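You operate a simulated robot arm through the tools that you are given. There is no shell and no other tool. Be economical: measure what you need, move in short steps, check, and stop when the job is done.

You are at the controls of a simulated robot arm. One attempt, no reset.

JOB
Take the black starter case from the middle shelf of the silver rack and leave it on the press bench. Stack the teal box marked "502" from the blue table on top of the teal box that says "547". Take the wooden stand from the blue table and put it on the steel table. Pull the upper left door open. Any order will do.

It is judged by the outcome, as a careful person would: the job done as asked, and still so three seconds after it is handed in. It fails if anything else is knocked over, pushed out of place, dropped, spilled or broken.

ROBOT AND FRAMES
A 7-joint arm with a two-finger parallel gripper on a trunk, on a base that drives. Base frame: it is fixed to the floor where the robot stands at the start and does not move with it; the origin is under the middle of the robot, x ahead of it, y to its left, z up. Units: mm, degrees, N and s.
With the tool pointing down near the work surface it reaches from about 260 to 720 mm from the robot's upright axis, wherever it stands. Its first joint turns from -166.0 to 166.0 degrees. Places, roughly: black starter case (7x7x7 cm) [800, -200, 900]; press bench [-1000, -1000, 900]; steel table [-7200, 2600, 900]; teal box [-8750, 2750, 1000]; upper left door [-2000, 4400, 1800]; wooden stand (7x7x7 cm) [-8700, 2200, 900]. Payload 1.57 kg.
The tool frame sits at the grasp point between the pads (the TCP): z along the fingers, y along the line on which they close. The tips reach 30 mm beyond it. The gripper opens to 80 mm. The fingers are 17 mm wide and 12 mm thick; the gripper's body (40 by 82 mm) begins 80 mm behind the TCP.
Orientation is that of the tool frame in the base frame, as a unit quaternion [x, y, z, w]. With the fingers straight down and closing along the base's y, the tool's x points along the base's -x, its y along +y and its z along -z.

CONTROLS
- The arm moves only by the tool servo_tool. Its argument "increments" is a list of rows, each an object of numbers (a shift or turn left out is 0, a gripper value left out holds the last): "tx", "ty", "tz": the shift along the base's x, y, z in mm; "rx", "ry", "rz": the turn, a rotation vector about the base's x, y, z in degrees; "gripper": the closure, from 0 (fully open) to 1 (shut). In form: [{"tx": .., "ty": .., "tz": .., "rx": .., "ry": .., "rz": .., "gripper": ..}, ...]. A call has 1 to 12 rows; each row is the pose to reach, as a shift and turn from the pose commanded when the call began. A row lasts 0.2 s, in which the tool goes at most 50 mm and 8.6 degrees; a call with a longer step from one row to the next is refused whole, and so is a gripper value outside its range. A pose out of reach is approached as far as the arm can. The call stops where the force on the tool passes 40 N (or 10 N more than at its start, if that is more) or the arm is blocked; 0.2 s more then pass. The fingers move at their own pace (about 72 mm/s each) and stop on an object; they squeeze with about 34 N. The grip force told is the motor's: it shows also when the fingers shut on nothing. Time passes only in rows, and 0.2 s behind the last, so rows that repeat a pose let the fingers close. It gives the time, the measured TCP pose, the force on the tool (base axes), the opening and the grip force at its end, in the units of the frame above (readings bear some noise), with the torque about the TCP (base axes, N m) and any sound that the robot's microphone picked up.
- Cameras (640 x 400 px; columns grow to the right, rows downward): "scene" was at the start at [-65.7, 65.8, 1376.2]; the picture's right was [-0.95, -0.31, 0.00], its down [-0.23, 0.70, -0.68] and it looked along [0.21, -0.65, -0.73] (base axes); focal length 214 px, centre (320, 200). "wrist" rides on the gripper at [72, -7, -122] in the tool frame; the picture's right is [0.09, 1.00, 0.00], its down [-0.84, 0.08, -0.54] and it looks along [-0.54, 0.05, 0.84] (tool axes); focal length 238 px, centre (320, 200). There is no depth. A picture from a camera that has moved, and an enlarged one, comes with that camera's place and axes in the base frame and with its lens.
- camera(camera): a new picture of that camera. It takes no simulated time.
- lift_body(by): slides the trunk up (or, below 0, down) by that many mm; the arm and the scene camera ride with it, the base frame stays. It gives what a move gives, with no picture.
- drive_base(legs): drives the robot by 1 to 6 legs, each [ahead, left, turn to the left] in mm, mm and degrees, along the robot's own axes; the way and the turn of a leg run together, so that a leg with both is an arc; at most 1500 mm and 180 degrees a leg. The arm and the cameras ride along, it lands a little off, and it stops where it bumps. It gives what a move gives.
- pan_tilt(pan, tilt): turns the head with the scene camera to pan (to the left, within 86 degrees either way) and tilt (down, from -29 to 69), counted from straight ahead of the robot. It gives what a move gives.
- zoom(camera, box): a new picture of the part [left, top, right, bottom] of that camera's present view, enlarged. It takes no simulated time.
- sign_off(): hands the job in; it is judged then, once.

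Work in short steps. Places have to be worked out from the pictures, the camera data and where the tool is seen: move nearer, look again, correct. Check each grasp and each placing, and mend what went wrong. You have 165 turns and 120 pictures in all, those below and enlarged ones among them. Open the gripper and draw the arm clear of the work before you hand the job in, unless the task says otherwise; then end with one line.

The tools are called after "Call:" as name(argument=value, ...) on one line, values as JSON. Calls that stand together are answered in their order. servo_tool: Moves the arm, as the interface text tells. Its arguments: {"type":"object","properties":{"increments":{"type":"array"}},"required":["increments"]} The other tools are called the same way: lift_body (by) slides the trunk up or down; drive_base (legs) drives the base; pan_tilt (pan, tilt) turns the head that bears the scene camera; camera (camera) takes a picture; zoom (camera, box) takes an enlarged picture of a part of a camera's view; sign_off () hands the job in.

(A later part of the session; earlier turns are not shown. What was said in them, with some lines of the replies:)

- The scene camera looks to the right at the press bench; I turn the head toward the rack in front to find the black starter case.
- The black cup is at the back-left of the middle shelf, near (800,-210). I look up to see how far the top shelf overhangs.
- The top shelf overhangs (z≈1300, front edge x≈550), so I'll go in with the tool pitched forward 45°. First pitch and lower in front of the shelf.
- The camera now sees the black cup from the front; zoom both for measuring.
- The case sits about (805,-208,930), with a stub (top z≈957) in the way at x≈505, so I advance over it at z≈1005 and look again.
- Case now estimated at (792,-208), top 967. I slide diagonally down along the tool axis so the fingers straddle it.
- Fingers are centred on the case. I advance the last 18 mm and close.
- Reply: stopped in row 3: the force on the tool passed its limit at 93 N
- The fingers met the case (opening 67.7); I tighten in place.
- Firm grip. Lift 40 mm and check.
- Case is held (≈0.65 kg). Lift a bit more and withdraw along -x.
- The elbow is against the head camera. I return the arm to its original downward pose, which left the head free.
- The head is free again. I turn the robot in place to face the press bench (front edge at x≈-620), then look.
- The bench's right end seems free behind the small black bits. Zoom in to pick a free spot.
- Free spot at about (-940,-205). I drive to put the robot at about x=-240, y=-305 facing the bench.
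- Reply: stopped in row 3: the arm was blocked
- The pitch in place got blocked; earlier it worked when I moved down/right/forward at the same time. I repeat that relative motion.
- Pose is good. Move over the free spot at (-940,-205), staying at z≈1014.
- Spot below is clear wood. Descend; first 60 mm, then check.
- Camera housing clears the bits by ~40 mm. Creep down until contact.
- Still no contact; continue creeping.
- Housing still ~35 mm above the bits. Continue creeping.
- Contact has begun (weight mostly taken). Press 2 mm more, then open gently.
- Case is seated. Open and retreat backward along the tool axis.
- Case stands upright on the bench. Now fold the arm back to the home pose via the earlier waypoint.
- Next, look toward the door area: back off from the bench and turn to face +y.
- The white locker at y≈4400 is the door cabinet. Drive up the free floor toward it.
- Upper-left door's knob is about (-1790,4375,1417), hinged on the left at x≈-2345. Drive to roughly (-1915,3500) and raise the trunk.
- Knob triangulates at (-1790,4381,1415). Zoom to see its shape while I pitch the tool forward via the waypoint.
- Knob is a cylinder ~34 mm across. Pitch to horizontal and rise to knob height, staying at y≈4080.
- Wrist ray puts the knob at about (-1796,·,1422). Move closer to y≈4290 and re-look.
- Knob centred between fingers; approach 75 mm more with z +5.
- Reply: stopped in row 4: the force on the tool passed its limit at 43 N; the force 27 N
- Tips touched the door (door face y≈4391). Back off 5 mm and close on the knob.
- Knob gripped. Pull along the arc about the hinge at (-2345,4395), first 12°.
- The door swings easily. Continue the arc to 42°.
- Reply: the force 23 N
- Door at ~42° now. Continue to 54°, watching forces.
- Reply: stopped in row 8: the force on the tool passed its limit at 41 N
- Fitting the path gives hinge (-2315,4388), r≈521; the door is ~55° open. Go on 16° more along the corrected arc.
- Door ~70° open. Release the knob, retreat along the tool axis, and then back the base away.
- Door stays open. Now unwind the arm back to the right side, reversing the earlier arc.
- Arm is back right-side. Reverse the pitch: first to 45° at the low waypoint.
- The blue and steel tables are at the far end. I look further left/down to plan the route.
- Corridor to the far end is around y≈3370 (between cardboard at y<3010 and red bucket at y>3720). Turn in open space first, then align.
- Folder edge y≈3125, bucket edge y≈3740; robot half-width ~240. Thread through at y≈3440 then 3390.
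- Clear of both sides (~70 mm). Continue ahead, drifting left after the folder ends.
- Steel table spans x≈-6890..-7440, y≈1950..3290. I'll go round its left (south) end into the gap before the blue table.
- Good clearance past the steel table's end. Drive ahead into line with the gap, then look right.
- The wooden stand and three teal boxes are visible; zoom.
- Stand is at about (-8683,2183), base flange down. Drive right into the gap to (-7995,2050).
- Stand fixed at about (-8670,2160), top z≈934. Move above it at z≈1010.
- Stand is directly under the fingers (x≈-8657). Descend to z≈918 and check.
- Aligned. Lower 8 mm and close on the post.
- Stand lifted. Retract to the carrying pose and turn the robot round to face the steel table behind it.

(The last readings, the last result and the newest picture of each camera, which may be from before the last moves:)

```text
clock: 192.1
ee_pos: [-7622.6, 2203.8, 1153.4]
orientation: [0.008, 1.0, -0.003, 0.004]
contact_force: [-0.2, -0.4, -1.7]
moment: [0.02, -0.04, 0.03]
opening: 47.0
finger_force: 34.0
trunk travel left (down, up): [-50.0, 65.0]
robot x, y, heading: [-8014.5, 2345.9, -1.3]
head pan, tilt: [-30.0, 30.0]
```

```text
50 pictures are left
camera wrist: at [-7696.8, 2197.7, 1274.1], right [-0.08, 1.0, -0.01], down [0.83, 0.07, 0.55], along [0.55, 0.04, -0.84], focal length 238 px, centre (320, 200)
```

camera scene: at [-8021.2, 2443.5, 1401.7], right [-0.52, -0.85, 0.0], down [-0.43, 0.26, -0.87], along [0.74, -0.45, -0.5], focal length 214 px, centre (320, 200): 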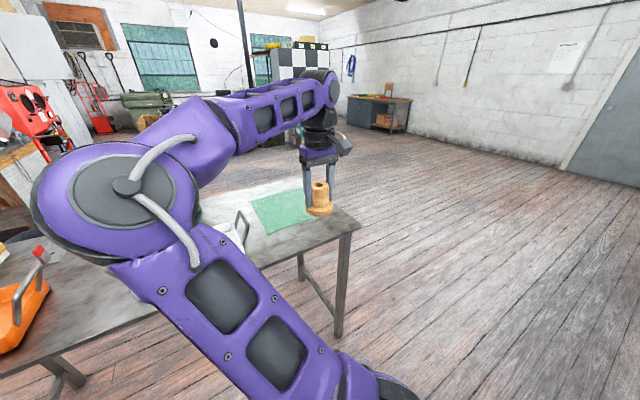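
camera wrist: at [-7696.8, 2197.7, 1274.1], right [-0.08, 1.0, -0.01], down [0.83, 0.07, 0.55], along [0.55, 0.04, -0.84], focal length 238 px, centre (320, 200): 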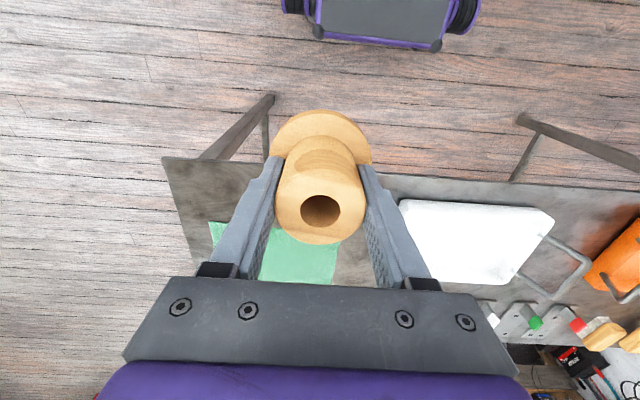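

There's a bare strip on the steel table between its west edge (x≈-7495) and the mat (x≈-7345). Target (-7418,2215); move above it and lower to z≈985.

Call:
servo_tool(increments=[{"tx": 40, "ty": 2}, {"tx": 80, "ty": 4, "tz": -20}, {"tx": 120, "ty": 6, "tz": -45}, {"tx": 160, "ty": 8, "tz": -70}, {"tx": 190, "ty": 10, "tz": -105}, {"tx": 204, "ty": 11, "tz": -140}, {"tx": 204, "ty": 11, "tz": -168}])

Call:
camera(camera="wrist")

Call:
zoom(camera="scene", box=[220, 120, 380, 260])

```text
clock: 193.7
ee_pos: [-7417.9, 2215.2, 985.5]
orientation: [0.007, 1.0, -0.001, 0.004]
contact_force: [-0.6, 0.1, -1.3]
moment: [0.0, 0.02, 0.0]
opening: 47.2
finger_force: 33.4
trunk travel left (down, up): [-50.0, 65.0]
robot x, y, heading: [-8009.8, 2348.1, -1.3]
head pan, tilt: [-30.0, 30.0]
```

```text
49 pictures are left
camera wrist: at [-7492.4, 2208.7, 1106.0], right [-0.08, 1.0, 0.0], down [0.83, 0.07, 0.55], along [0.55, 0.04, -0.84], focal length 238 px, centre (320, 200)
```

wrist: 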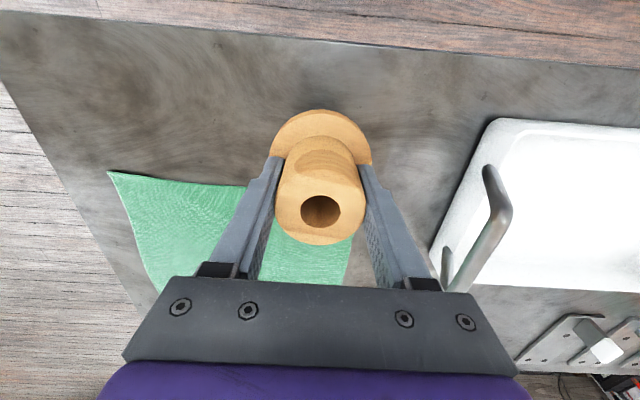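

```text
2.86 times, centred on (300, 190) of scene
camera zoom: at [-8021.2, 2443.4, 1401.7], right [-0.52, -0.85, 0.0], down [-0.43, 0.26, -0.87], along [0.74, -0.45, -0.5], focal length 613 px, centre (377, 229)
```

zoom: 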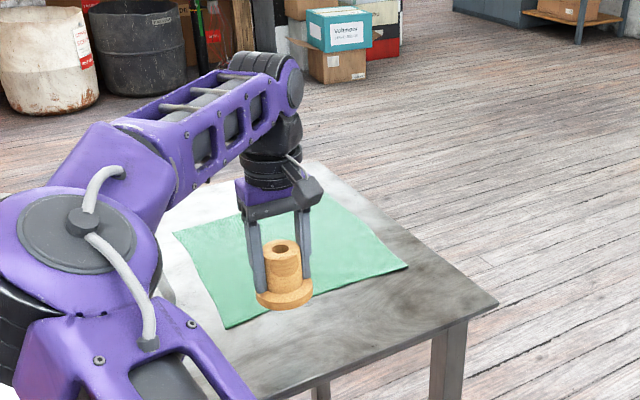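

Strip is clear beneath the stand. Descend to ~935, then creep.

Call:
servo_tool(increments=[{"tz": -20}, {"tz": -35}, {"tz": -45}, {"tz": -49}, {"tz": -52}, {"tz": -54}, {"tz": -56}, {"tz": -58}, {"tz": -60}])

```text
clock: 195.7
ee_pos: [-7418.7, 2214.2, 925.3]
orientation: [0.008, 1.0, -0.002, 0.005]
contact_force: [-0.1, 0.2, -1.3]
moment: [0.0, 0.01, -0.01]
opening: 46.8
finger_force: 33.7
trunk travel left (down, up): [-50.0, 65.0]
robot x, y, heading: [-8008.2, 2345.5, -1.5]
head pan, tilt: [-30.0, 30.0]
```

Call:
servo_tool(increments=[{"tz": -1.5}, {"tz": -3}, {"tz": -4.5}, {"tz": -6}, {"tz": -7.5}, {"tz": -9}, {"tz": -10.5}, {"tz": -12}])

Call:
zoom(camera="scene", box=[260, 160, 340, 230])

```text
clock: 197.5
ee_pos: [-7418.1, 2214.6, 913.0]
orientation: [0.008, 1.0, -0.002, 0.004]
contact_force: [-0.2, -0.1, -2.5]
moment: [0.02, 0.01, 0.01]
opening: 46.9
finger_force: 33.4
trunk travel left (down, up): [-50.0, 65.0]
robot x, y, heading: [-8012.2, 2349.0, -1.3]
head pan, tilt: [-30.0, 30.0]
```

```text
5.71 times, centred on (300, 195) of scene
camera zoom: at [-8021.1, 2443.5, 1401.7], right [-0.52, -0.85, 0.0], down [-0.43, 0.26, -0.87], along [0.74, -0.45, -0.5], focal length 1226 px, centre (434, 229)
```

zoom: 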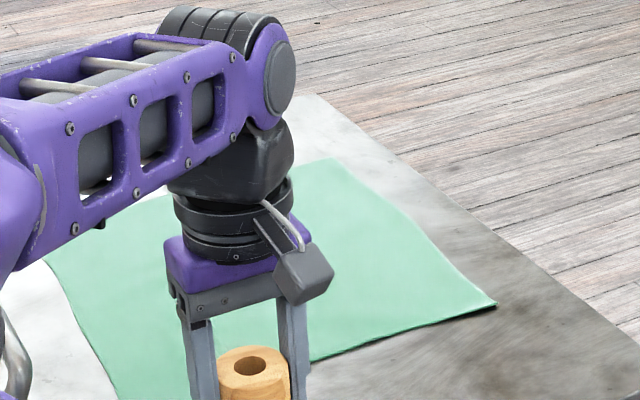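

Still no contact; continue creeping.

Call:
servo_tool(increments=[{"tz": -1.5}, {"tz": -3}, {"tz": -4.5}, {"tz": -6}, {"tz": -7.5}, {"tz": -9}, {"tz": -10.5}, {"tz": -12}])

Call:
zoom(camera="scene", box=[260, 180, 340, 250])

```text
clock: 199.3
ee_pos: [-7419.4, 2213.9, 903.6]
orientation: [0.008, 1.0, -0.003, 0.007]
contact_force: [1.5, 0.5, 14.5]
moment: [0.49, 0.3, -0.07]
opening: 47.0
finger_force: 34.0
trunk travel left (down, up): [-50.0, 65.0]
robot x, y, heading: [-8015.5, 2345.1, -1.6]
head pan, tilt: [-30.0, 30.0]
```

```text
5.71 times, centred on (300, 215) of scene
camera zoom: at [-8022.2, 2443.7, 1401.9], right [-0.52, -0.85, 0.0], down [-0.43, 0.26, -0.87], along [0.74, -0.45, -0.5], focal length 1226 px, centre (434, 114)
```

zoom: 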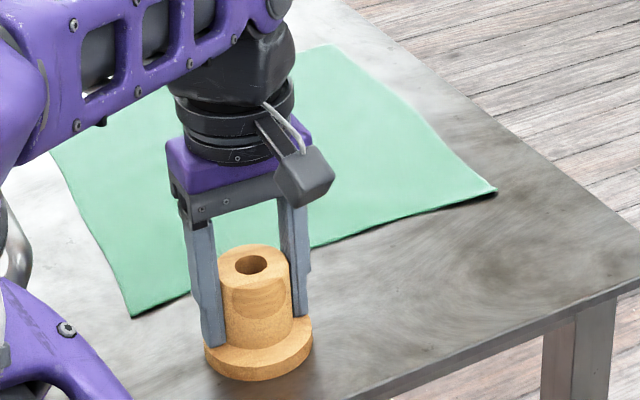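

The stand is seated on bare steel (force 14 N up). Open and rise straight up.

Call:
servo_tool(increments=[{"tz": 2, "gripper": 0.3}, {"tz": 2, "gripper": 0}, {"tz": 2, "gripper": 0}, {"tz": 25}, {"tz": 65}, {"tz": 110}, {"tz": 155}, {"tx": -30, "tz": 200}, {"tx": -75, "tz": 220}, {"tx": -115, "tz": 240}, {"tx": -160, "ty": -5, "tz": 248}, {"tx": -204, "ty": -11, "tz": 250}])

Call:
camera(camera="wrist")

```text
refused: row 8 steps farther than a row can; nothing moved
```

```text
45 pictures are left
camera wrist: at [-7493.3, 2208.8, 1024.1], right [-0.08, 1.0, -0.01], down [0.83, 0.07, 0.55], along [0.55, 0.04, -0.83], focal length 238 px, centre (320, 200)
```

wrist: 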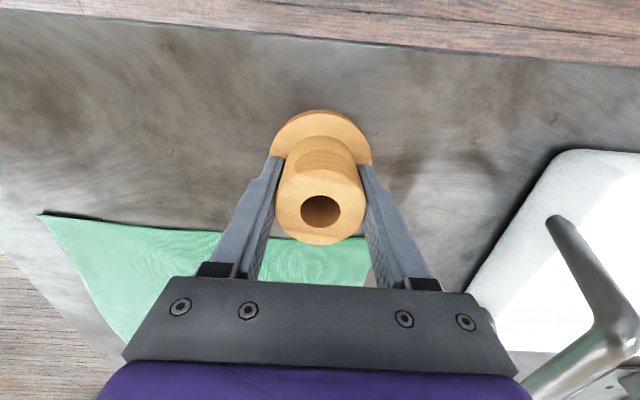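

One step was too long; resend with shorter steps.

Call:
servo_tool(increments=[{"tz": 2, "gripper": 0.3}, {"tz": 2, "gripper": 0}, {"tz": 2, "gripper": 0}, {"tz": 25}, {"tz": 65}, {"tz": 110}, {"tz": 155}, {"tx": -20, "tz": 195}, {"tx": -60, "tz": 220}, {"tx": -105, "tz": 235}, {"tx": -150, "ty": -5, "tz": 245}, {"tx": -195, "ty": -11, "tz": 250}])

Call:
camera(camera="wrist")

```text
clock: 201.9
ee_pos: [-7614.6, 2202.1, 1150.0]
orientation: [0.008, 1.0, -0.003, 0.004]
contact_force: [0.5, -0.3, -0.3]
moment: [-0.01, 0.0, 0.07]
opening: 80.0
finger_force: 0.1
trunk travel left (down, up): [-50.0, 65.0]
robot x, y, heading: [-8009.5, 2346.0, -1.1]
head pan, tilt: [-30.0, 30.0]
```

```text
44 pictures are left
camera wrist: at [-7688.3, 2196.1, 1271.7], right [-0.08, 1.0, -0.01], down [0.83, 0.07, 0.55], along [0.55, 0.04, -0.84], focal length 238 px, centre (320, 200)
```

wrist: 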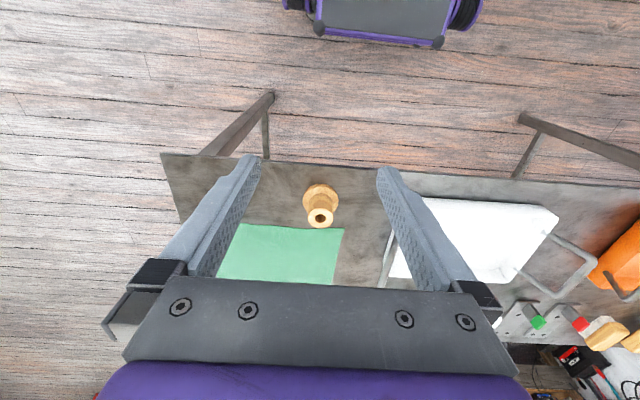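

Stand stands on the steel table. Turn back to the blue table and shift right toward the teal boxes.

Call:
drive_base(legs=[[0, 0, 90], [0, 0, 91.2], [0, -350, 0]])

Call:
camera(camera="wrist")

Call:
camera(camera="scene")

```text
clock: 213.8
ee_pos: [-8416.8, 2828.9, 1150.8]
orientation: [1.0, 0.008, -0.005, -0.002]
contact_force: [0.1, 1.3, 0.1]
moment: [0.03, 0.02, -0.01]
opening: 80.0
finger_force: 0.1
trunk travel left (down, up): [-50.0, 65.0]
robot x, y, heading: [-8015.5, 2698.6, -179.5]
head pan, tilt: [-30.0, 30.0]
```

```text
43 pictures are left
camera wrist: at [-8344.8, 2834.8, 1271.8], right [0.11, -0.99, -0.01], down [-0.83, -0.1, 0.55], along [-0.55, -0.06, -0.84], focal length 238 px, centre (320, 200)
```

wrist: 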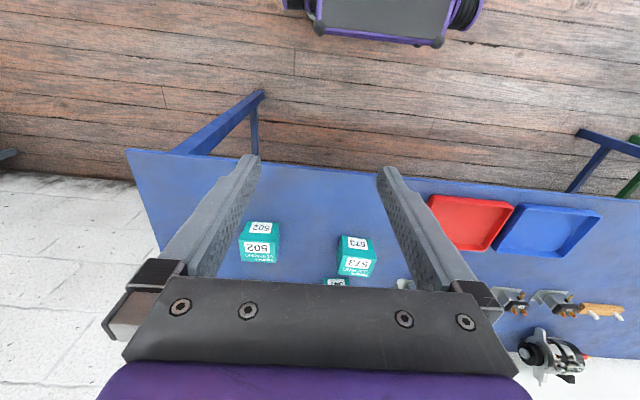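

```text
42 pictures are left
camera scene: at [-8002.4, 2603.3, 1401.6], right [0.49, 0.87, 0.0], down [0.44, -0.24, -0.87], along [-0.76, 0.42, -0.5], focal length 214 px, centre (320, 200)
```

scene: 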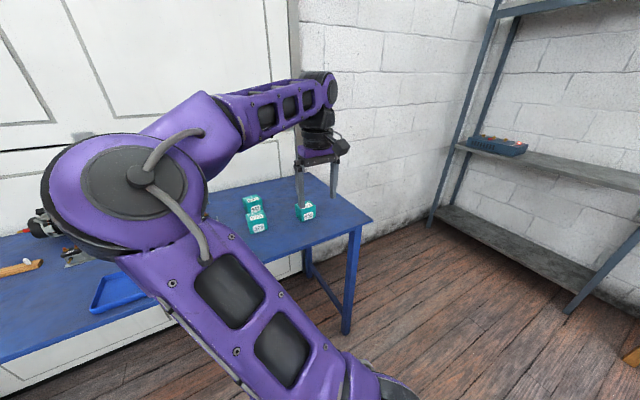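

Call:
zoom(camera="scene", box=[230, 170, 350, 250])

Call:
zoom(camera="wrist", box=[220, 200, 400, 300])

```text
5.00 times, centred on (290, 210) of scene
camera zoom: at [-8002.4, 2603.3, 1401.6], right [0.49, 0.87, 0.0], down [0.44, -0.24, -0.87], along [-0.76, 0.42, -0.5], focal length 1072 px, centre (470, 150)
```

zoom: 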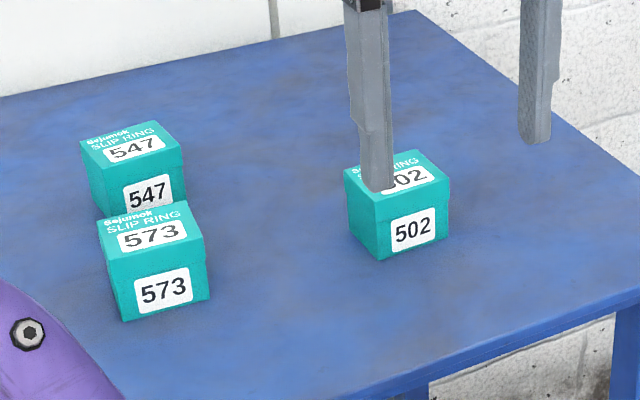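

```text
3.56 times, centred on (310, 250) of wrist
camera zoom: at [-8344.8, 2834.8, 1271.8], right [0.11, -0.99, -0.01], down [-0.83, -0.1, 0.55], along [-0.55, -0.06, -0.84], focal length 848 px, centre (356, 22)
```

zoom: 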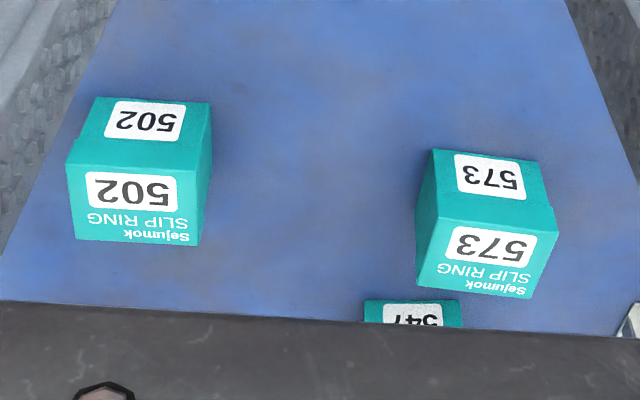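

Boxes: 502 at ≈(-8698,2921), 573 at ≈(-8712,2718), 547 behind at ≈(-8857,2743). Drive 150 mm closer so 547 is within reach, then hover above 502.

Call:
drive_base(legs=[[150, 0, -0.5]])

Call:
servo_tool(increments=[{"tx": -20, "ty": 15, "tz": -10}, {"tx": -45, "ty": 30, "tz": -25}, {"tx": -70, "ty": 50, "tz": -45}, {"tx": -95, "ty": 70, "tz": -65}, {"tx": -115, "ty": 85, "tz": -90}, {"tx": -125, "ty": 92, "tz": -120}])

Call:
camera(camera="wrist")

```text
clock: 215.1
ee_pos: [-8563.4, 2830.4, 1150.5]
orientation: [1.0, 0.005, -0.005, -0.002]
contact_force: [0.2, 0.5, -0.4]
moment: [0.0, 0.03, -0.01]
opening: 79.9
finger_force: 0.1
trunk travel left (down, up): [-50.0, 65.0]
robot x, y, heading: [-8160.8, 2696.5, -179.7]
head pan, tilt: [-30.0, 30.0]
```

```text
clock: 216.5
ee_pos: [-8688.2, 2921.3, 1030.8]
orientation: [1.0, 0.005, -0.004, -0.003]
contact_force: [0.4, 0.3, 1.4]
moment: [-0.03, 0.03, -0.03]
opening: 80.2
finger_force: 0.1
trunk travel left (down, up): [-50.0, 65.0]
robot x, y, heading: [-8164.1, 2695.6, -179.9]
head pan, tilt: [-30.0, 30.0]
```

```text
39 pictures are left
camera wrist: at [-8616.4, 2928.7, 1152.1], right [0.1, -0.99, -0.01], down [-0.83, -0.09, 0.55], along [-0.55, -0.05, -0.84], focal length 238 px, centre (320, 200)
```

wrist: 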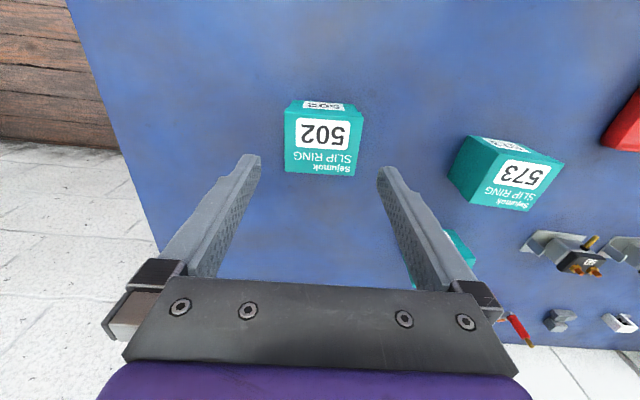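

Call:
zoom(camera="wrist", box=[260, 80, 400, 200])

```text
3.33 times, centred on (330, 140) of wrist
camera zoom: at [-8616.4, 2928.7, 1152.1], right [0.1, -0.99, -0.01], down [-0.83, -0.09, 0.55], along [-0.55, -0.05, -0.84], focal length 794 px, centre (287, 400)
```

zoom: 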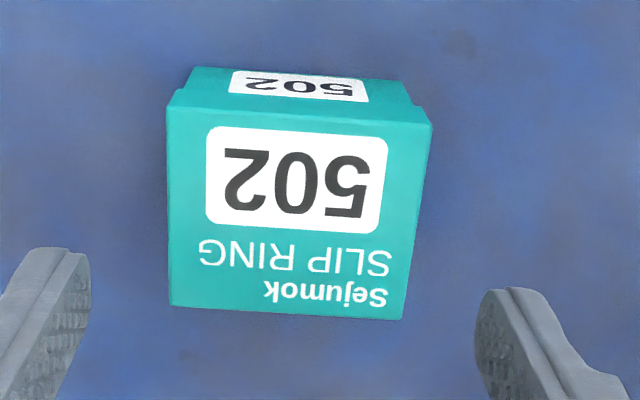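

502 centre ≈(-8697,2920), yaw ≈+2°, width ≈69 mm. Align and lower so tips are just above its top.

Call:
servo_tool(increments=[{"tx": -9, "ty": -1, "tz": -30, "rz": 2}, {"tx": -9, "ty": -1, "tz": -58, "rz": 2}])

Call:
camera(camera="wrist")

Call:
zoom(camera="scene", box=[200, 150, 360, 250])

```text
clock: 217.1
ee_pos: [-8696.4, 2922.3, 972.2]
orientation: [1.0, 0.022, -0.004, -0.003]
contact_force: [0.7, -1.1, -0.1]
moment: [-0.01, 0.0, -0.02]
opening: 80.1
finger_force: 0.0
trunk travel left (down, up): [-50.0, 65.0]
robot x, y, heading: [-8164.6, 2692.9, -179.7]
head pan, tilt: [-30.0, 30.0]
```

```text
37 pictures are left
camera wrist: at [-8625.0, 2930.5, 1094.2], right [0.14, -0.99, -0.01], down [-0.83, -0.12, 0.55], along [-0.54, -0.07, -0.84], focal length 238 px, centre (320, 200)
```

wrist: 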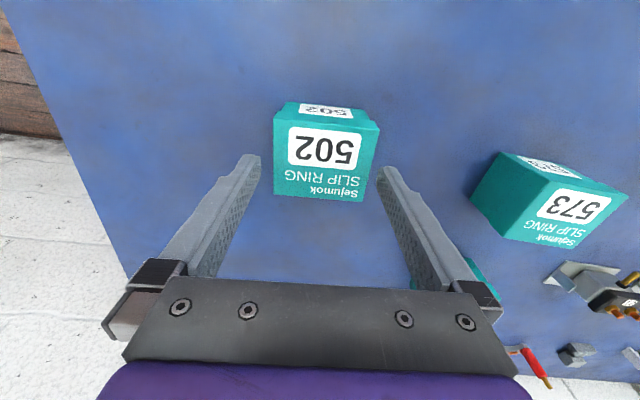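

```text
4.00 times, centred on (280, 200) of scene
camera zoom: at [-8151.2, 2602.1, 1401.7], right [0.5, 0.87, 0.0], down [0.43, -0.25, -0.87], along [-0.75, 0.43, -0.5], focal length 858 px, centre (480, 200)
```

zoom: 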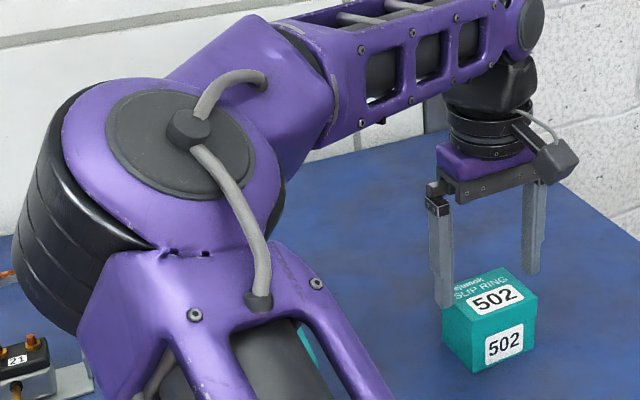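

Nearly centred; small correction (-1.5 y, +4 x, +1° yaw) and descend around the box.

Call:
servo_tool(increments=[{"tx": 3, "ty": -1.5, "tz": -12, "rz": 1}, {"tx": 4, "ty": -1.5, "tz": -30, "rz": 1}, {"tx": 4, "ty": -1.5, "tz": -45, "rz": 1}, {"tx": 4, "ty": -1.5, "tz": -57, "rz": 1}])

Call:
camera(camera="wrist")

```text
clock: 218.1
ee_pos: [-8693.7, 2921.3, 915.7]
orientation: [0.999, 0.032, -0.005, -0.004]
contact_force: [0.0, 0.2, 0.6]
moment: [-0.01, 0.0, 0.02]
opening: 79.8
finger_force: 0.0
trunk travel left (down, up): [-50.0, 65.0]
robot x, y, heading: [-8163.3, 2691.8, -179.9]
head pan, tilt: [-30.0, 30.0]
```

```text
35 pictures are left
camera wrist: at [-8622.1, 2930.1, 1036.6], right [0.15, -0.99, -0.01], down [-0.83, -0.13, 0.55], along [-0.54, -0.08, -0.84], focal length 238 px, centre (320, 200)
```

wrist: 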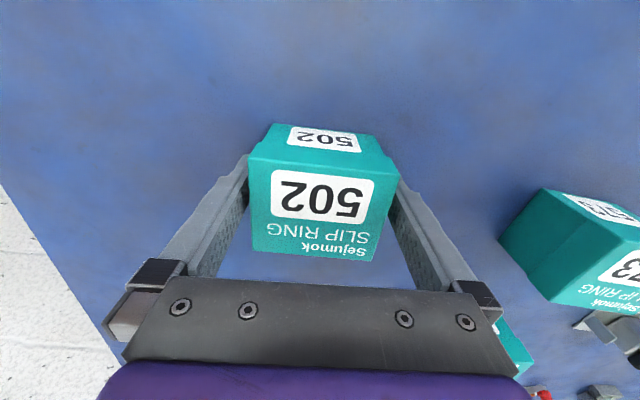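

The fingers straddle the 502 box without contact. Close and lift.

Call:
servo_tool(increments=[{"gripper": 0.5}, {"gripper": 1}, {"gripper": 1}, {"gripper": 1}])

Call:
servo_tool(increments=[{"tz": 15, "gripper": 1}, {"tz": 40}, {"tz": 75}, {"tz": 115}, {"tz": 150}])

Call:
camera(camera="wrist")

```text
clock: 219.1
ee_pos: [-8694.5, 2921.0, 917.4]
orientation: [0.999, 0.031, -0.005, -0.002]
contact_force: [-0.4, -0.6, 0.2]
moment: [-0.03, -0.01, -0.04]
opening: 69.6
finger_force: 34.0
trunk travel left (down, up): [-50.0, 65.0]
robot x, y, heading: [-8161.2, 2698.2, -180.0]
head pan, tilt: [-30.0, 30.0]
```

```text
clock: 220.3
ee_pos: [-8693.2, 2920.4, 1065.3]
orientation: [0.999, 0.032, -0.004, -0.002]
contact_force: [-0.8, 0.2, -1.3]
moment: [0.01, -0.01, 0.0]
opening: 69.6
finger_force: 34.1
trunk travel left (down, up): [-50.0, 65.0]
robot x, y, heading: [-8164.9, 2697.6, -179.5]
head pan, tilt: [-30.0, 30.0]
```

```text
34 pictures are left
camera wrist: at [-8621.7, 2930.7, 1186.4], right [0.15, -0.99, 0.0], down [-0.83, -0.13, 0.55], along [-0.54, -0.08, -0.84], focal length 238 px, centre (320, 200)
```

wrist: 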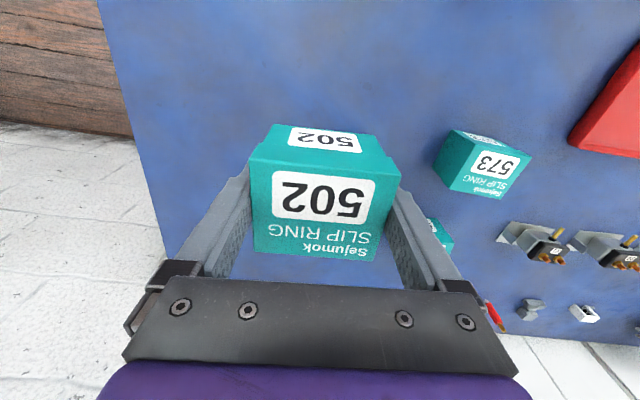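

502 held. Move toward the back at y≈2890 so the wrist camera can see box 547 beside the gripper for an accurate fix.

Call:
servo_tool(increments=[{"tx": -40, "ty": -8, "tz": 10}, {"tx": -80, "ty": -16, "tz": 20}, {"tx": -120, "ty": -24, "tz": 30}, {"tx": -137, "ty": -30, "tz": 30}])

Call:
camera(camera="wrist")

Call:
camera(camera="scene")

```text
clock: 221.3
ee_pos: [-8809.1, 2890.1, 1094.1]
orientation: [1.0, 0.03, -0.004, -0.002]
contact_force: [0.6, 1.4, -1.7]
moment: [-0.01, -0.01, 0.01]
opening: 69.7
finger_force: 34.0
out of reach, approached as far as the arm can: row 3, 4
trunk travel left (down, up): [-50.0, 65.0]
robot x, y, heading: [-8161.8, 2695.2, -179.8]
head pan, tilt: [-30.0, 30.0]
```

```text
33 pictures are left
camera wrist: at [-8737.3, 2900.1, 1215.8], right [0.15, -0.99, 0.0], down [-0.83, -0.13, 0.55], along [-0.54, -0.08, -0.84], focal length 238 px, centre (320, 200)
```

wrist: 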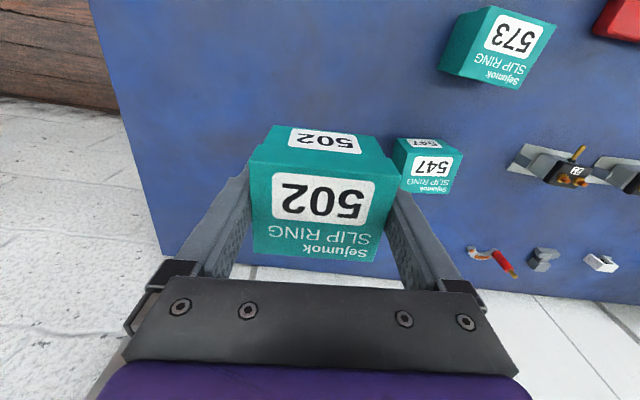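

```text
32 pictures are left
camera scene: at [-8151.3, 2602.3, 1401.7], right [0.5, 0.87, 0.0], down [0.43, -0.25, -0.87], along [-0.75, 0.43, -0.5], focal length 214 px, centre (320, 200)
```

scene: 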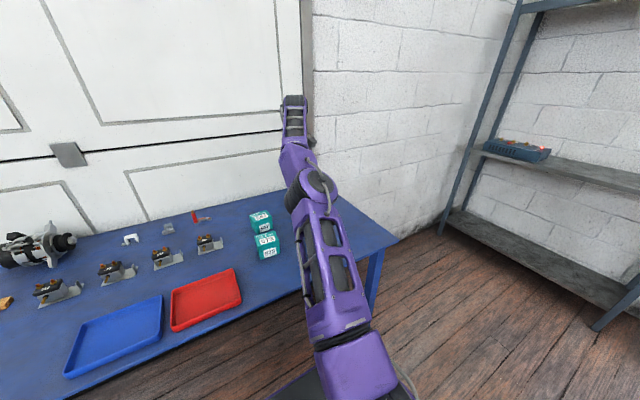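

Near the reach limit. Zoom to fix 547's position first, then I'll nudge the base forward.

Call:
zoom(camera="wrist", box=[380, 110, 500, 210])

Call:
zoom(camera="scene", box=[230, 190, 310, 270])

```text
4.00 times, centred on (440, 160) of wrist
camera zoom: at [-8737.3, 2900.1, 1215.8], right [0.15, -0.99, 0.0], down [-0.83, -0.13, 0.55], along [-0.54, -0.08, -0.84], focal length 953 px, centre (-160, 360)
```

zoom: 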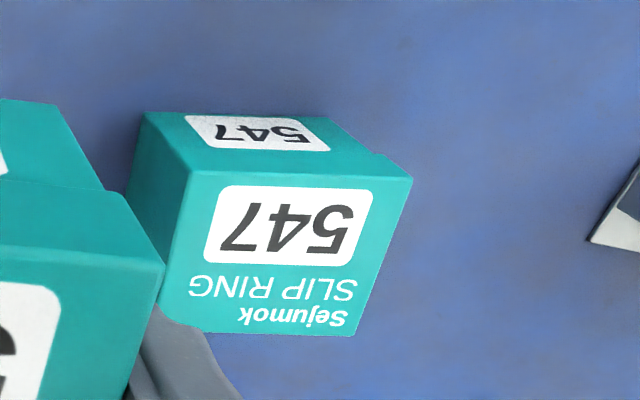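

```text
5.00 times, centred on (270, 230) of scene
camera zoom: at [-8151.3, 2602.3, 1401.7], right [0.5, 0.87, 0.0], down [0.43, -0.25, -0.87], along [-0.75, 0.43, -0.5], focal length 1072 px, centre (570, 50)
```

zoom: 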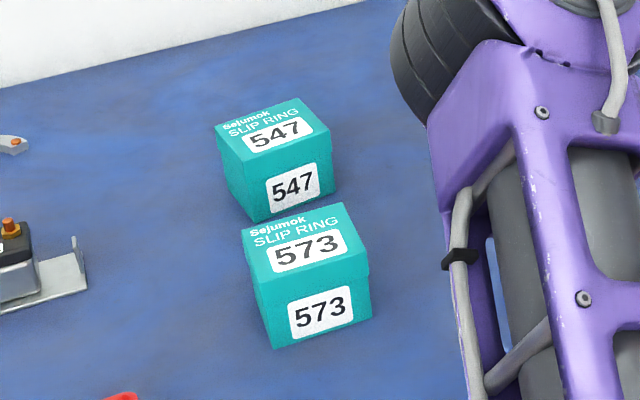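

547 fixed at ≈(-8854,2739), yaw ≈+7°, top ≈937. Retract a bit, nudge the base 60 mm forward for reach margin.

Call:
servo_tool(increments=[{"tx": 30, "tz": 0}, {"tx": 60, "tz": 0}])

Call:
drive_base(legs=[[60, 0, 0]])

```text
clock: 221.9
ee_pos: [-8749.3, 2888.9, 1094.6]
orientation: [1.0, 0.031, -0.003, -0.003]
contact_force: [-0.7, -0.3, -1.6]
moment: [-0.04, -0.03, -0.01]
opening: 69.4
finger_force: 34.6
trunk travel left (down, up): [-50.0, 65.0]
robot x, y, heading: [-8163.9, 2696.6, -180.1]
head pan, tilt: [-30.0, 30.0]
```

```text
clock: 222.9
ee_pos: [-8810.4, 2890.1, 1095.7]
orientation: [0.999, 0.031, -0.005, -0.003]
contact_force: [0.0, 0.2, -1.1]
moment: [-0.02, -0.01, -0.04]
opening: 69.5
finger_force: 34.2
trunk travel left (down, up): [-50.0, 65.0]
robot x, y, heading: [-8224.6, 2694.3, -179.8]
head pan, tilt: [-30.0, 30.0]
```

No bump. Move over 547 at z≈1050 with yaw +4°.

Call:
servo_tool(increments=[{"tx": -11, "ty": -38, "rz": 1}, {"tx": -22, "ty": -76, "rz": 2}, {"tx": -33, "ty": -114, "tz": -10, "rz": 3}, {"tx": -43, "ty": -151, "tz": -25, "rz": 4}, {"tx": -43, "ty": -151, "tz": -45, "rz": 4}])

Call:
camera(camera="wrist")

Call:
camera(camera="scene")

```text
clock: 224.1
ee_pos: [-8852.2, 2736.7, 1049.4]
orientation: [0.998, 0.066, -0.005, -0.002]
contact_force: [0.3, -0.2, -0.1]
moment: [0.0, 0.0, -0.01]
opening: 69.6
finger_force: 34.1
trunk travel left (down, up): [-50.0, 65.0]
robot x, y, heading: [-8226.4, 2696.0, -179.8]
head pan, tilt: [-30.0, 30.0]
```

```text
29 pictures are left
camera wrist: at [-8782.3, 2752.7, 1170.8], right [0.22, -0.97, -0.01], down [-0.81, -0.19, 0.55], along [-0.54, -0.12, -0.84], focal length 238 px, centre (320, 200)
```

wrist: 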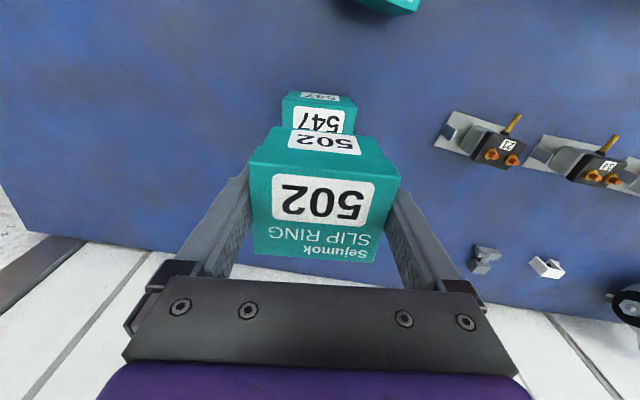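

```text
28 pictures are left
camera scene: at [-8210.9, 2601.8, 1401.7], right [0.5, 0.87, 0.0], down [0.43, -0.25, -0.87], along [-0.75, 0.43, -0.5], focal length 214 px, centre (320, 200)
```

scene: 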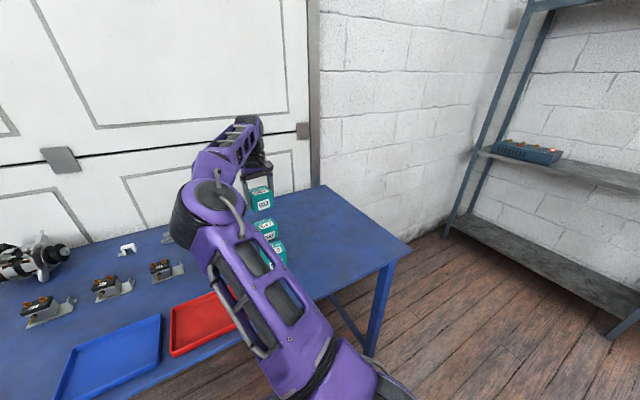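

Call:
zoom(camera="wrist", box=[240, 80, 410, 180])

Call:
zoom(camera="scene", box=[220, 160, 310, 270])

```text
3.76 times, centred on (325, 130) of wrist
camera zoom: at [-8782.3, 2752.7, 1170.8], right [0.22, -0.97, -0.01], down [-0.81, -0.19, 0.55], along [-0.54, -0.12, -0.84], focal length 897 px, centre (301, 464)
```

zoom: 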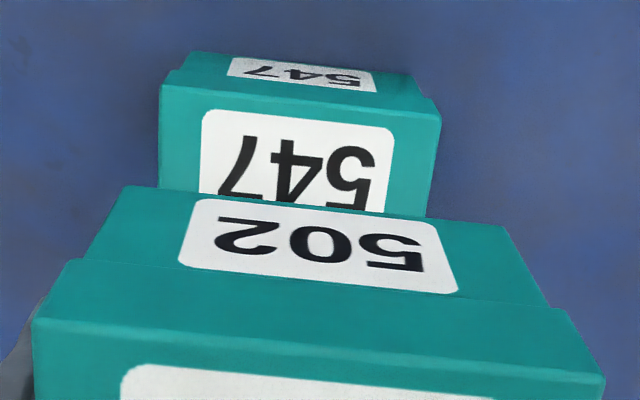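

```text
3.64 times, centred on (265, 215) of scene
camera zoom: at [-8210.9, 2601.8, 1401.7], right [0.5, 0.87, 0.0], down [0.43, -0.25, -0.87], along [-0.75, 0.43, -0.5], focal length 780 px, centre (520, 146)
```

zoom: 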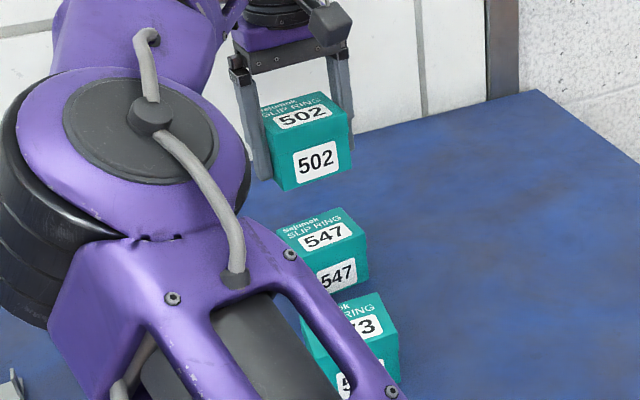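

From the wrist view, 547 is offset by about +3 mm x and +3.5 mm y from the held box. Correct, then descend to z≈1000 and check.

Call:
servo_tool(increments=[{"tx": 3, "ty": 3.5, "tz": -20}, {"tx": 3, "ty": 3.5, "tz": -40}, {"tx": 3, "ty": 3.5, "tz": -49}])

Call:
zoom(camera="wrist", box=[240, 80, 410, 180])

Call:
zoom(camera="scene", box=[220, 160, 310, 270])

```text
clock: 224.9
ee_pos: [-8849.1, 2741.9, 1000.8]
orientation: [0.998, 0.066, -0.003, -0.001]
contact_force: [0.2, 0.2, -1.3]
moment: [0.02, -0.01, 0.0]
opening: 69.5
finger_force: 33.6
trunk travel left (down, up): [-50.0, 65.0]
robot x, y, heading: [-8221.5, 2694.6, -179.4]
head pan, tilt: [-30.0, 30.0]
```

```text
3.76 times, centred on (325, 130) of wrist
camera zoom: at [-8778.4, 2756.8, 1121.8], right [0.22, -0.97, -0.01], down [-0.81, -0.19, 0.55], along [-0.54, -0.12, -0.84], focal length 897 px, centre (301, 464)
```

zoom: 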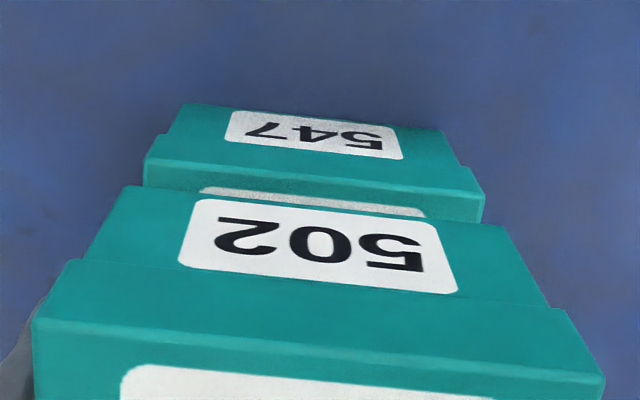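

```text
3.64 times, centred on (265, 215) of scene
camera zoom: at [-8210.9, 2601.9, 1401.7], right [0.5, 0.87, 0.0], down [0.43, -0.25, -0.87], along [-0.75, 0.43, -0.5], focal length 780 px, centre (520, 146)
```

zoom: 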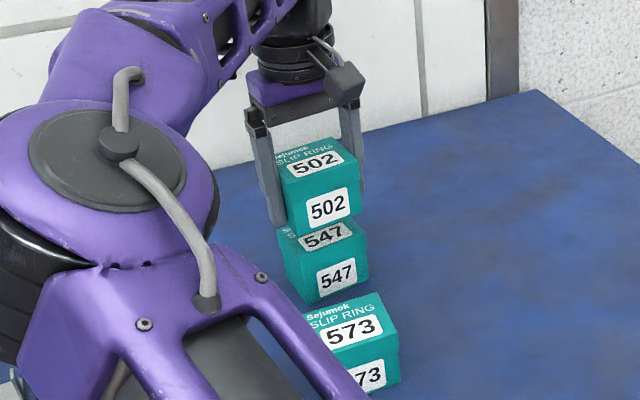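

Call:
zoom(camera="wrist", box=[270, 100, 380, 150])

```text
5.82 times, centred on (325, 125) of wrist
camera zoom: at [-8778.4, 2756.8, 1121.8], right [0.22, -0.97, -0.01], down [-0.81, -0.19, 0.55], along [-0.54, -0.12, -0.84], focal length 1387 px, centre (291, 636)
```

zoom: 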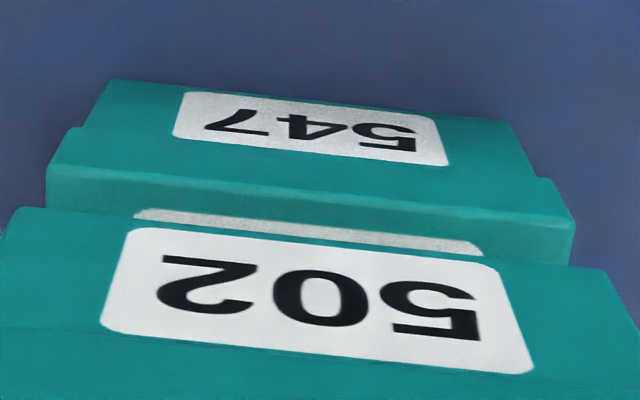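

Alignment is now within ~1 mm. Creep down to contact (expected near z≈982).

Call:
servo_tool(increments=[{"tz": -6}, {"tz": -10}, {"tz": -12}, {"tz": -14}, {"tz": -15.5}, {"tz": -17}, {"tz": -18.5}])

```text
clock: 226.5
ee_pos: [-8849.0, 2741.5, 982.4]
orientation: [0.998, 0.066, -0.005, -0.002]
contact_force: [-0.7, -0.1, -0.6]
moment: [-0.02, -0.01, 0.02]
opening: 69.5
finger_force: 33.9
trunk travel left (down, up): [-50.0, 65.0]
robot x, y, heading: [-8221.5, 2692.1, -179.9]
head pan, tilt: [-30.0, 30.0]
```

Call:
servo_tool(increments=[{"tz": -1}, {"tz": -2}, {"tz": -3}, {"tz": -4}])

Call:
zoom(camera="scene", box=[220, 160, 310, 270])

```text
clock: 227.5
ee_pos: [-8849.7, 2741.8, 979.0]
orientation: [0.998, 0.066, -0.005, -0.002]
contact_force: [-0.7, -0.4, -1.6]
moment: [0.02, -0.01, 0.0]
opening: 69.5
finger_force: 33.9
trunk travel left (down, up): [-50.0, 65.0]
robot x, y, heading: [-8221.0, 2694.1, -179.5]
head pan, tilt: [-30.0, 30.0]
```

```text
3.64 times, centred on (265, 215) of scene
camera zoom: at [-8210.9, 2601.9, 1401.7], right [0.5, 0.87, 0.0], down [0.43, -0.25, -0.87], along [-0.75, 0.43, -0.5], focal length 780 px, centre (520, 146)
```

zoom: 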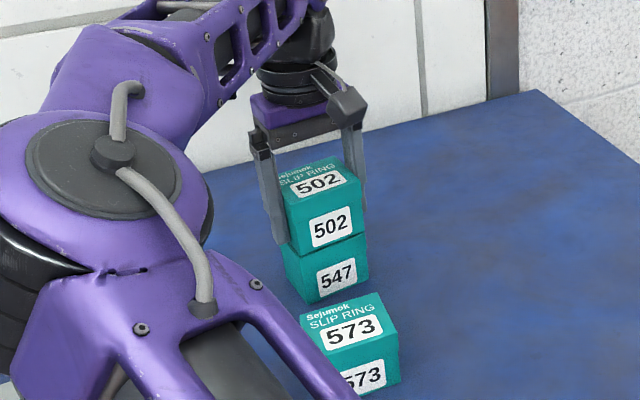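

Almost touching; continue with 1 mm steps.

Call:
servo_tool(increments=[{"tz": -1}, {"tz": -2}, {"tz": -3}, {"tz": -4}])

```text
clock: 228.5
ee_pos: [-8849.7, 2742.5, 975.5]
orientation: [0.998, 0.066, -0.005, -0.002]
contact_force: [-1.2, -0.6, 1.7]
moment: [-0.11, -0.02, 0.0]
opening: 69.4
finger_force: 34.1
trunk travel left (down, up): [-50.0, 65.0]
robot x, y, heading: [-8224.6, 2693.8, -179.8]
head pan, tilt: [-30.0, 30.0]
```

Contact. One more mm, then open slowly and rise straight up.

Call:
servo_tool(increments=[{"tz": -1}, {"tz": -1, "gripper": 0.05}, {"tz": -1, "gripper": 0}, {"tz": -1, "gripper": 0}, {"tz": -1, "gripper": 0}, {"tz": 15, "gripper": 0}, {"tz": 40}, {"tz": 75}, {"tz": 120}])

Call:
camera(camera="wrist")

Call:
zoom(camera="scene", box=[220, 160, 310, 270])

```text
clock: 230.5
ee_pos: [-8849.5, 2742.7, 1094.1]
orientation: [0.998, 0.066, -0.004, -0.003]
contact_force: [-0.3, -0.3, 1.1]
moment: [-0.02, -0.03, -0.02]
opening: 79.8
finger_force: 0.0
trunk travel left (down, up): [-50.0, 65.0]
robot x, y, heading: [-8221.8, 2693.9, -179.5]
head pan, tilt: [-30.0, 30.0]
```

```text
21 pictures are left
camera wrist: at [-8778.7, 2757.2, 1215.8], right [0.22, -0.98, -0.01], down [-0.82, -0.19, 0.55], along [-0.54, -0.12, -0.84], focal length 238 px, centre (320, 200)
```

wrist: 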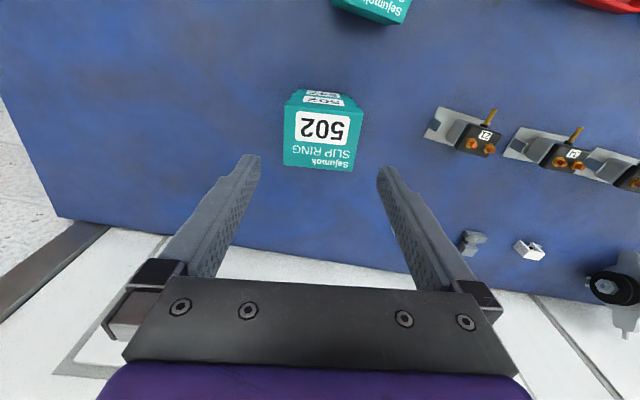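

```text
3.64 times, centred on (265, 215) of scene
camera zoom: at [-8211.0, 2601.9, 1401.6], right [0.5, 0.87, 0.0], down [0.43, -0.25, -0.87], along [-0.75, 0.43, -0.5], focal length 780 px, centre (520, 146)
```

zoom: 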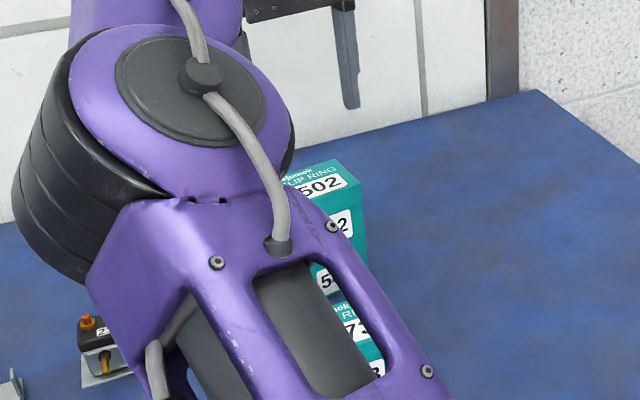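

Stack is standing and aligned. Retract the arm, back the base off, and verify the final state of the stack and the stand.

Call:
servo_tool(increments=[{"tz": 25}, {"tx": 40, "ty": 10, "tz": 40}, {"tx": 80, "ty": 20, "tz": 50}, {"tx": 120, "ty": 30, "tz": 56}, {"tx": 160, "ty": 40, "tz": 56}, {"tx": 200, "ty": 50, "tz": 56}, {"tx": 235, "ty": 60, "tz": 56}])

Call:
drive_base(legs=[[-210, 0, 0]])

Call:
camera(camera="scene")

```text
clock: 232.1
ee_pos: [-8613.8, 2800.5, 1149.5]
orientation: [0.998, 0.066, -0.005, -0.001]
contact_force: [0.0, -0.7, 0.4]
moment: [-0.02, 0.02, 0.02]
opening: 80.1
finger_force: 0.1
trunk travel left (down, up): [-50.0, 65.0]
robot x, y, heading: [-8221.0, 2696.3, -179.9]
head pan, tilt: [-30.0, 30.0]
```

```text
clock: 233.7
ee_pos: [-8407.8, 2800.8, 1149.3]
orientation: [0.998, 0.067, -0.005, -0.002]
contact_force: [-0.8, 0.6, -0.5]
moment: [0.03, 0.02, 0.0]
opening: 80.0
finger_force: 0.0
trunk travel left (down, up): [-50.0, 65.0]
robot x, y, heading: [-8014.6, 2697.4, -179.5]
head pan, tilt: [-30.0, 30.0]
```

```text
19 pictures are left
camera scene: at [-8003.7, 2602.8, 1401.7], right [0.5, 0.87, 0.0], down [0.43, -0.25, -0.87], along [-0.75, 0.43, -0.5], focal length 214 px, centre (320, 200)
```

scene: 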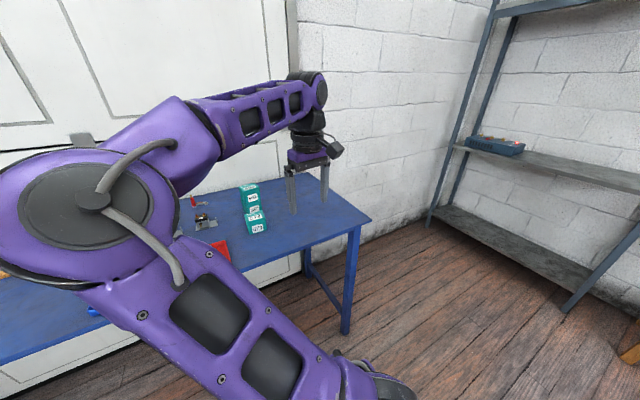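

Call:
zoom(camera="scene", box=[180, 170, 300, 250])

```text
5.00 times, centred on (240, 210) of scene
camera zoom: at [-8003.7, 2602.8, 1401.7], right [0.5, 0.87, 0.0], down [0.43, -0.25, -0.87], along [-0.75, 0.43, -0.5], focal length 1072 px, centre (720, 150)
```

zoom: 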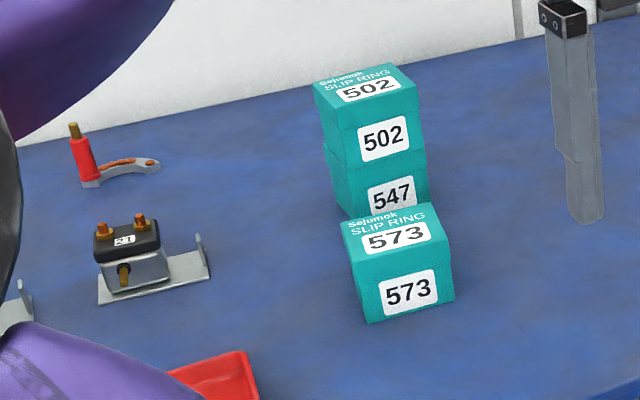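

The 502 box sits squarely on 547, the gripper is open and the arm is clear, so I hand the job in.

Call:
sign_off()

```text
The job is handed in.
```

All four parts are done and handed in: the black case is on the press bench, 502 is stacked on 547, and the wooden stand is on the steel table. The upper left door was left about 70° open; I last saw it open just after backing away and did not look again at the end.
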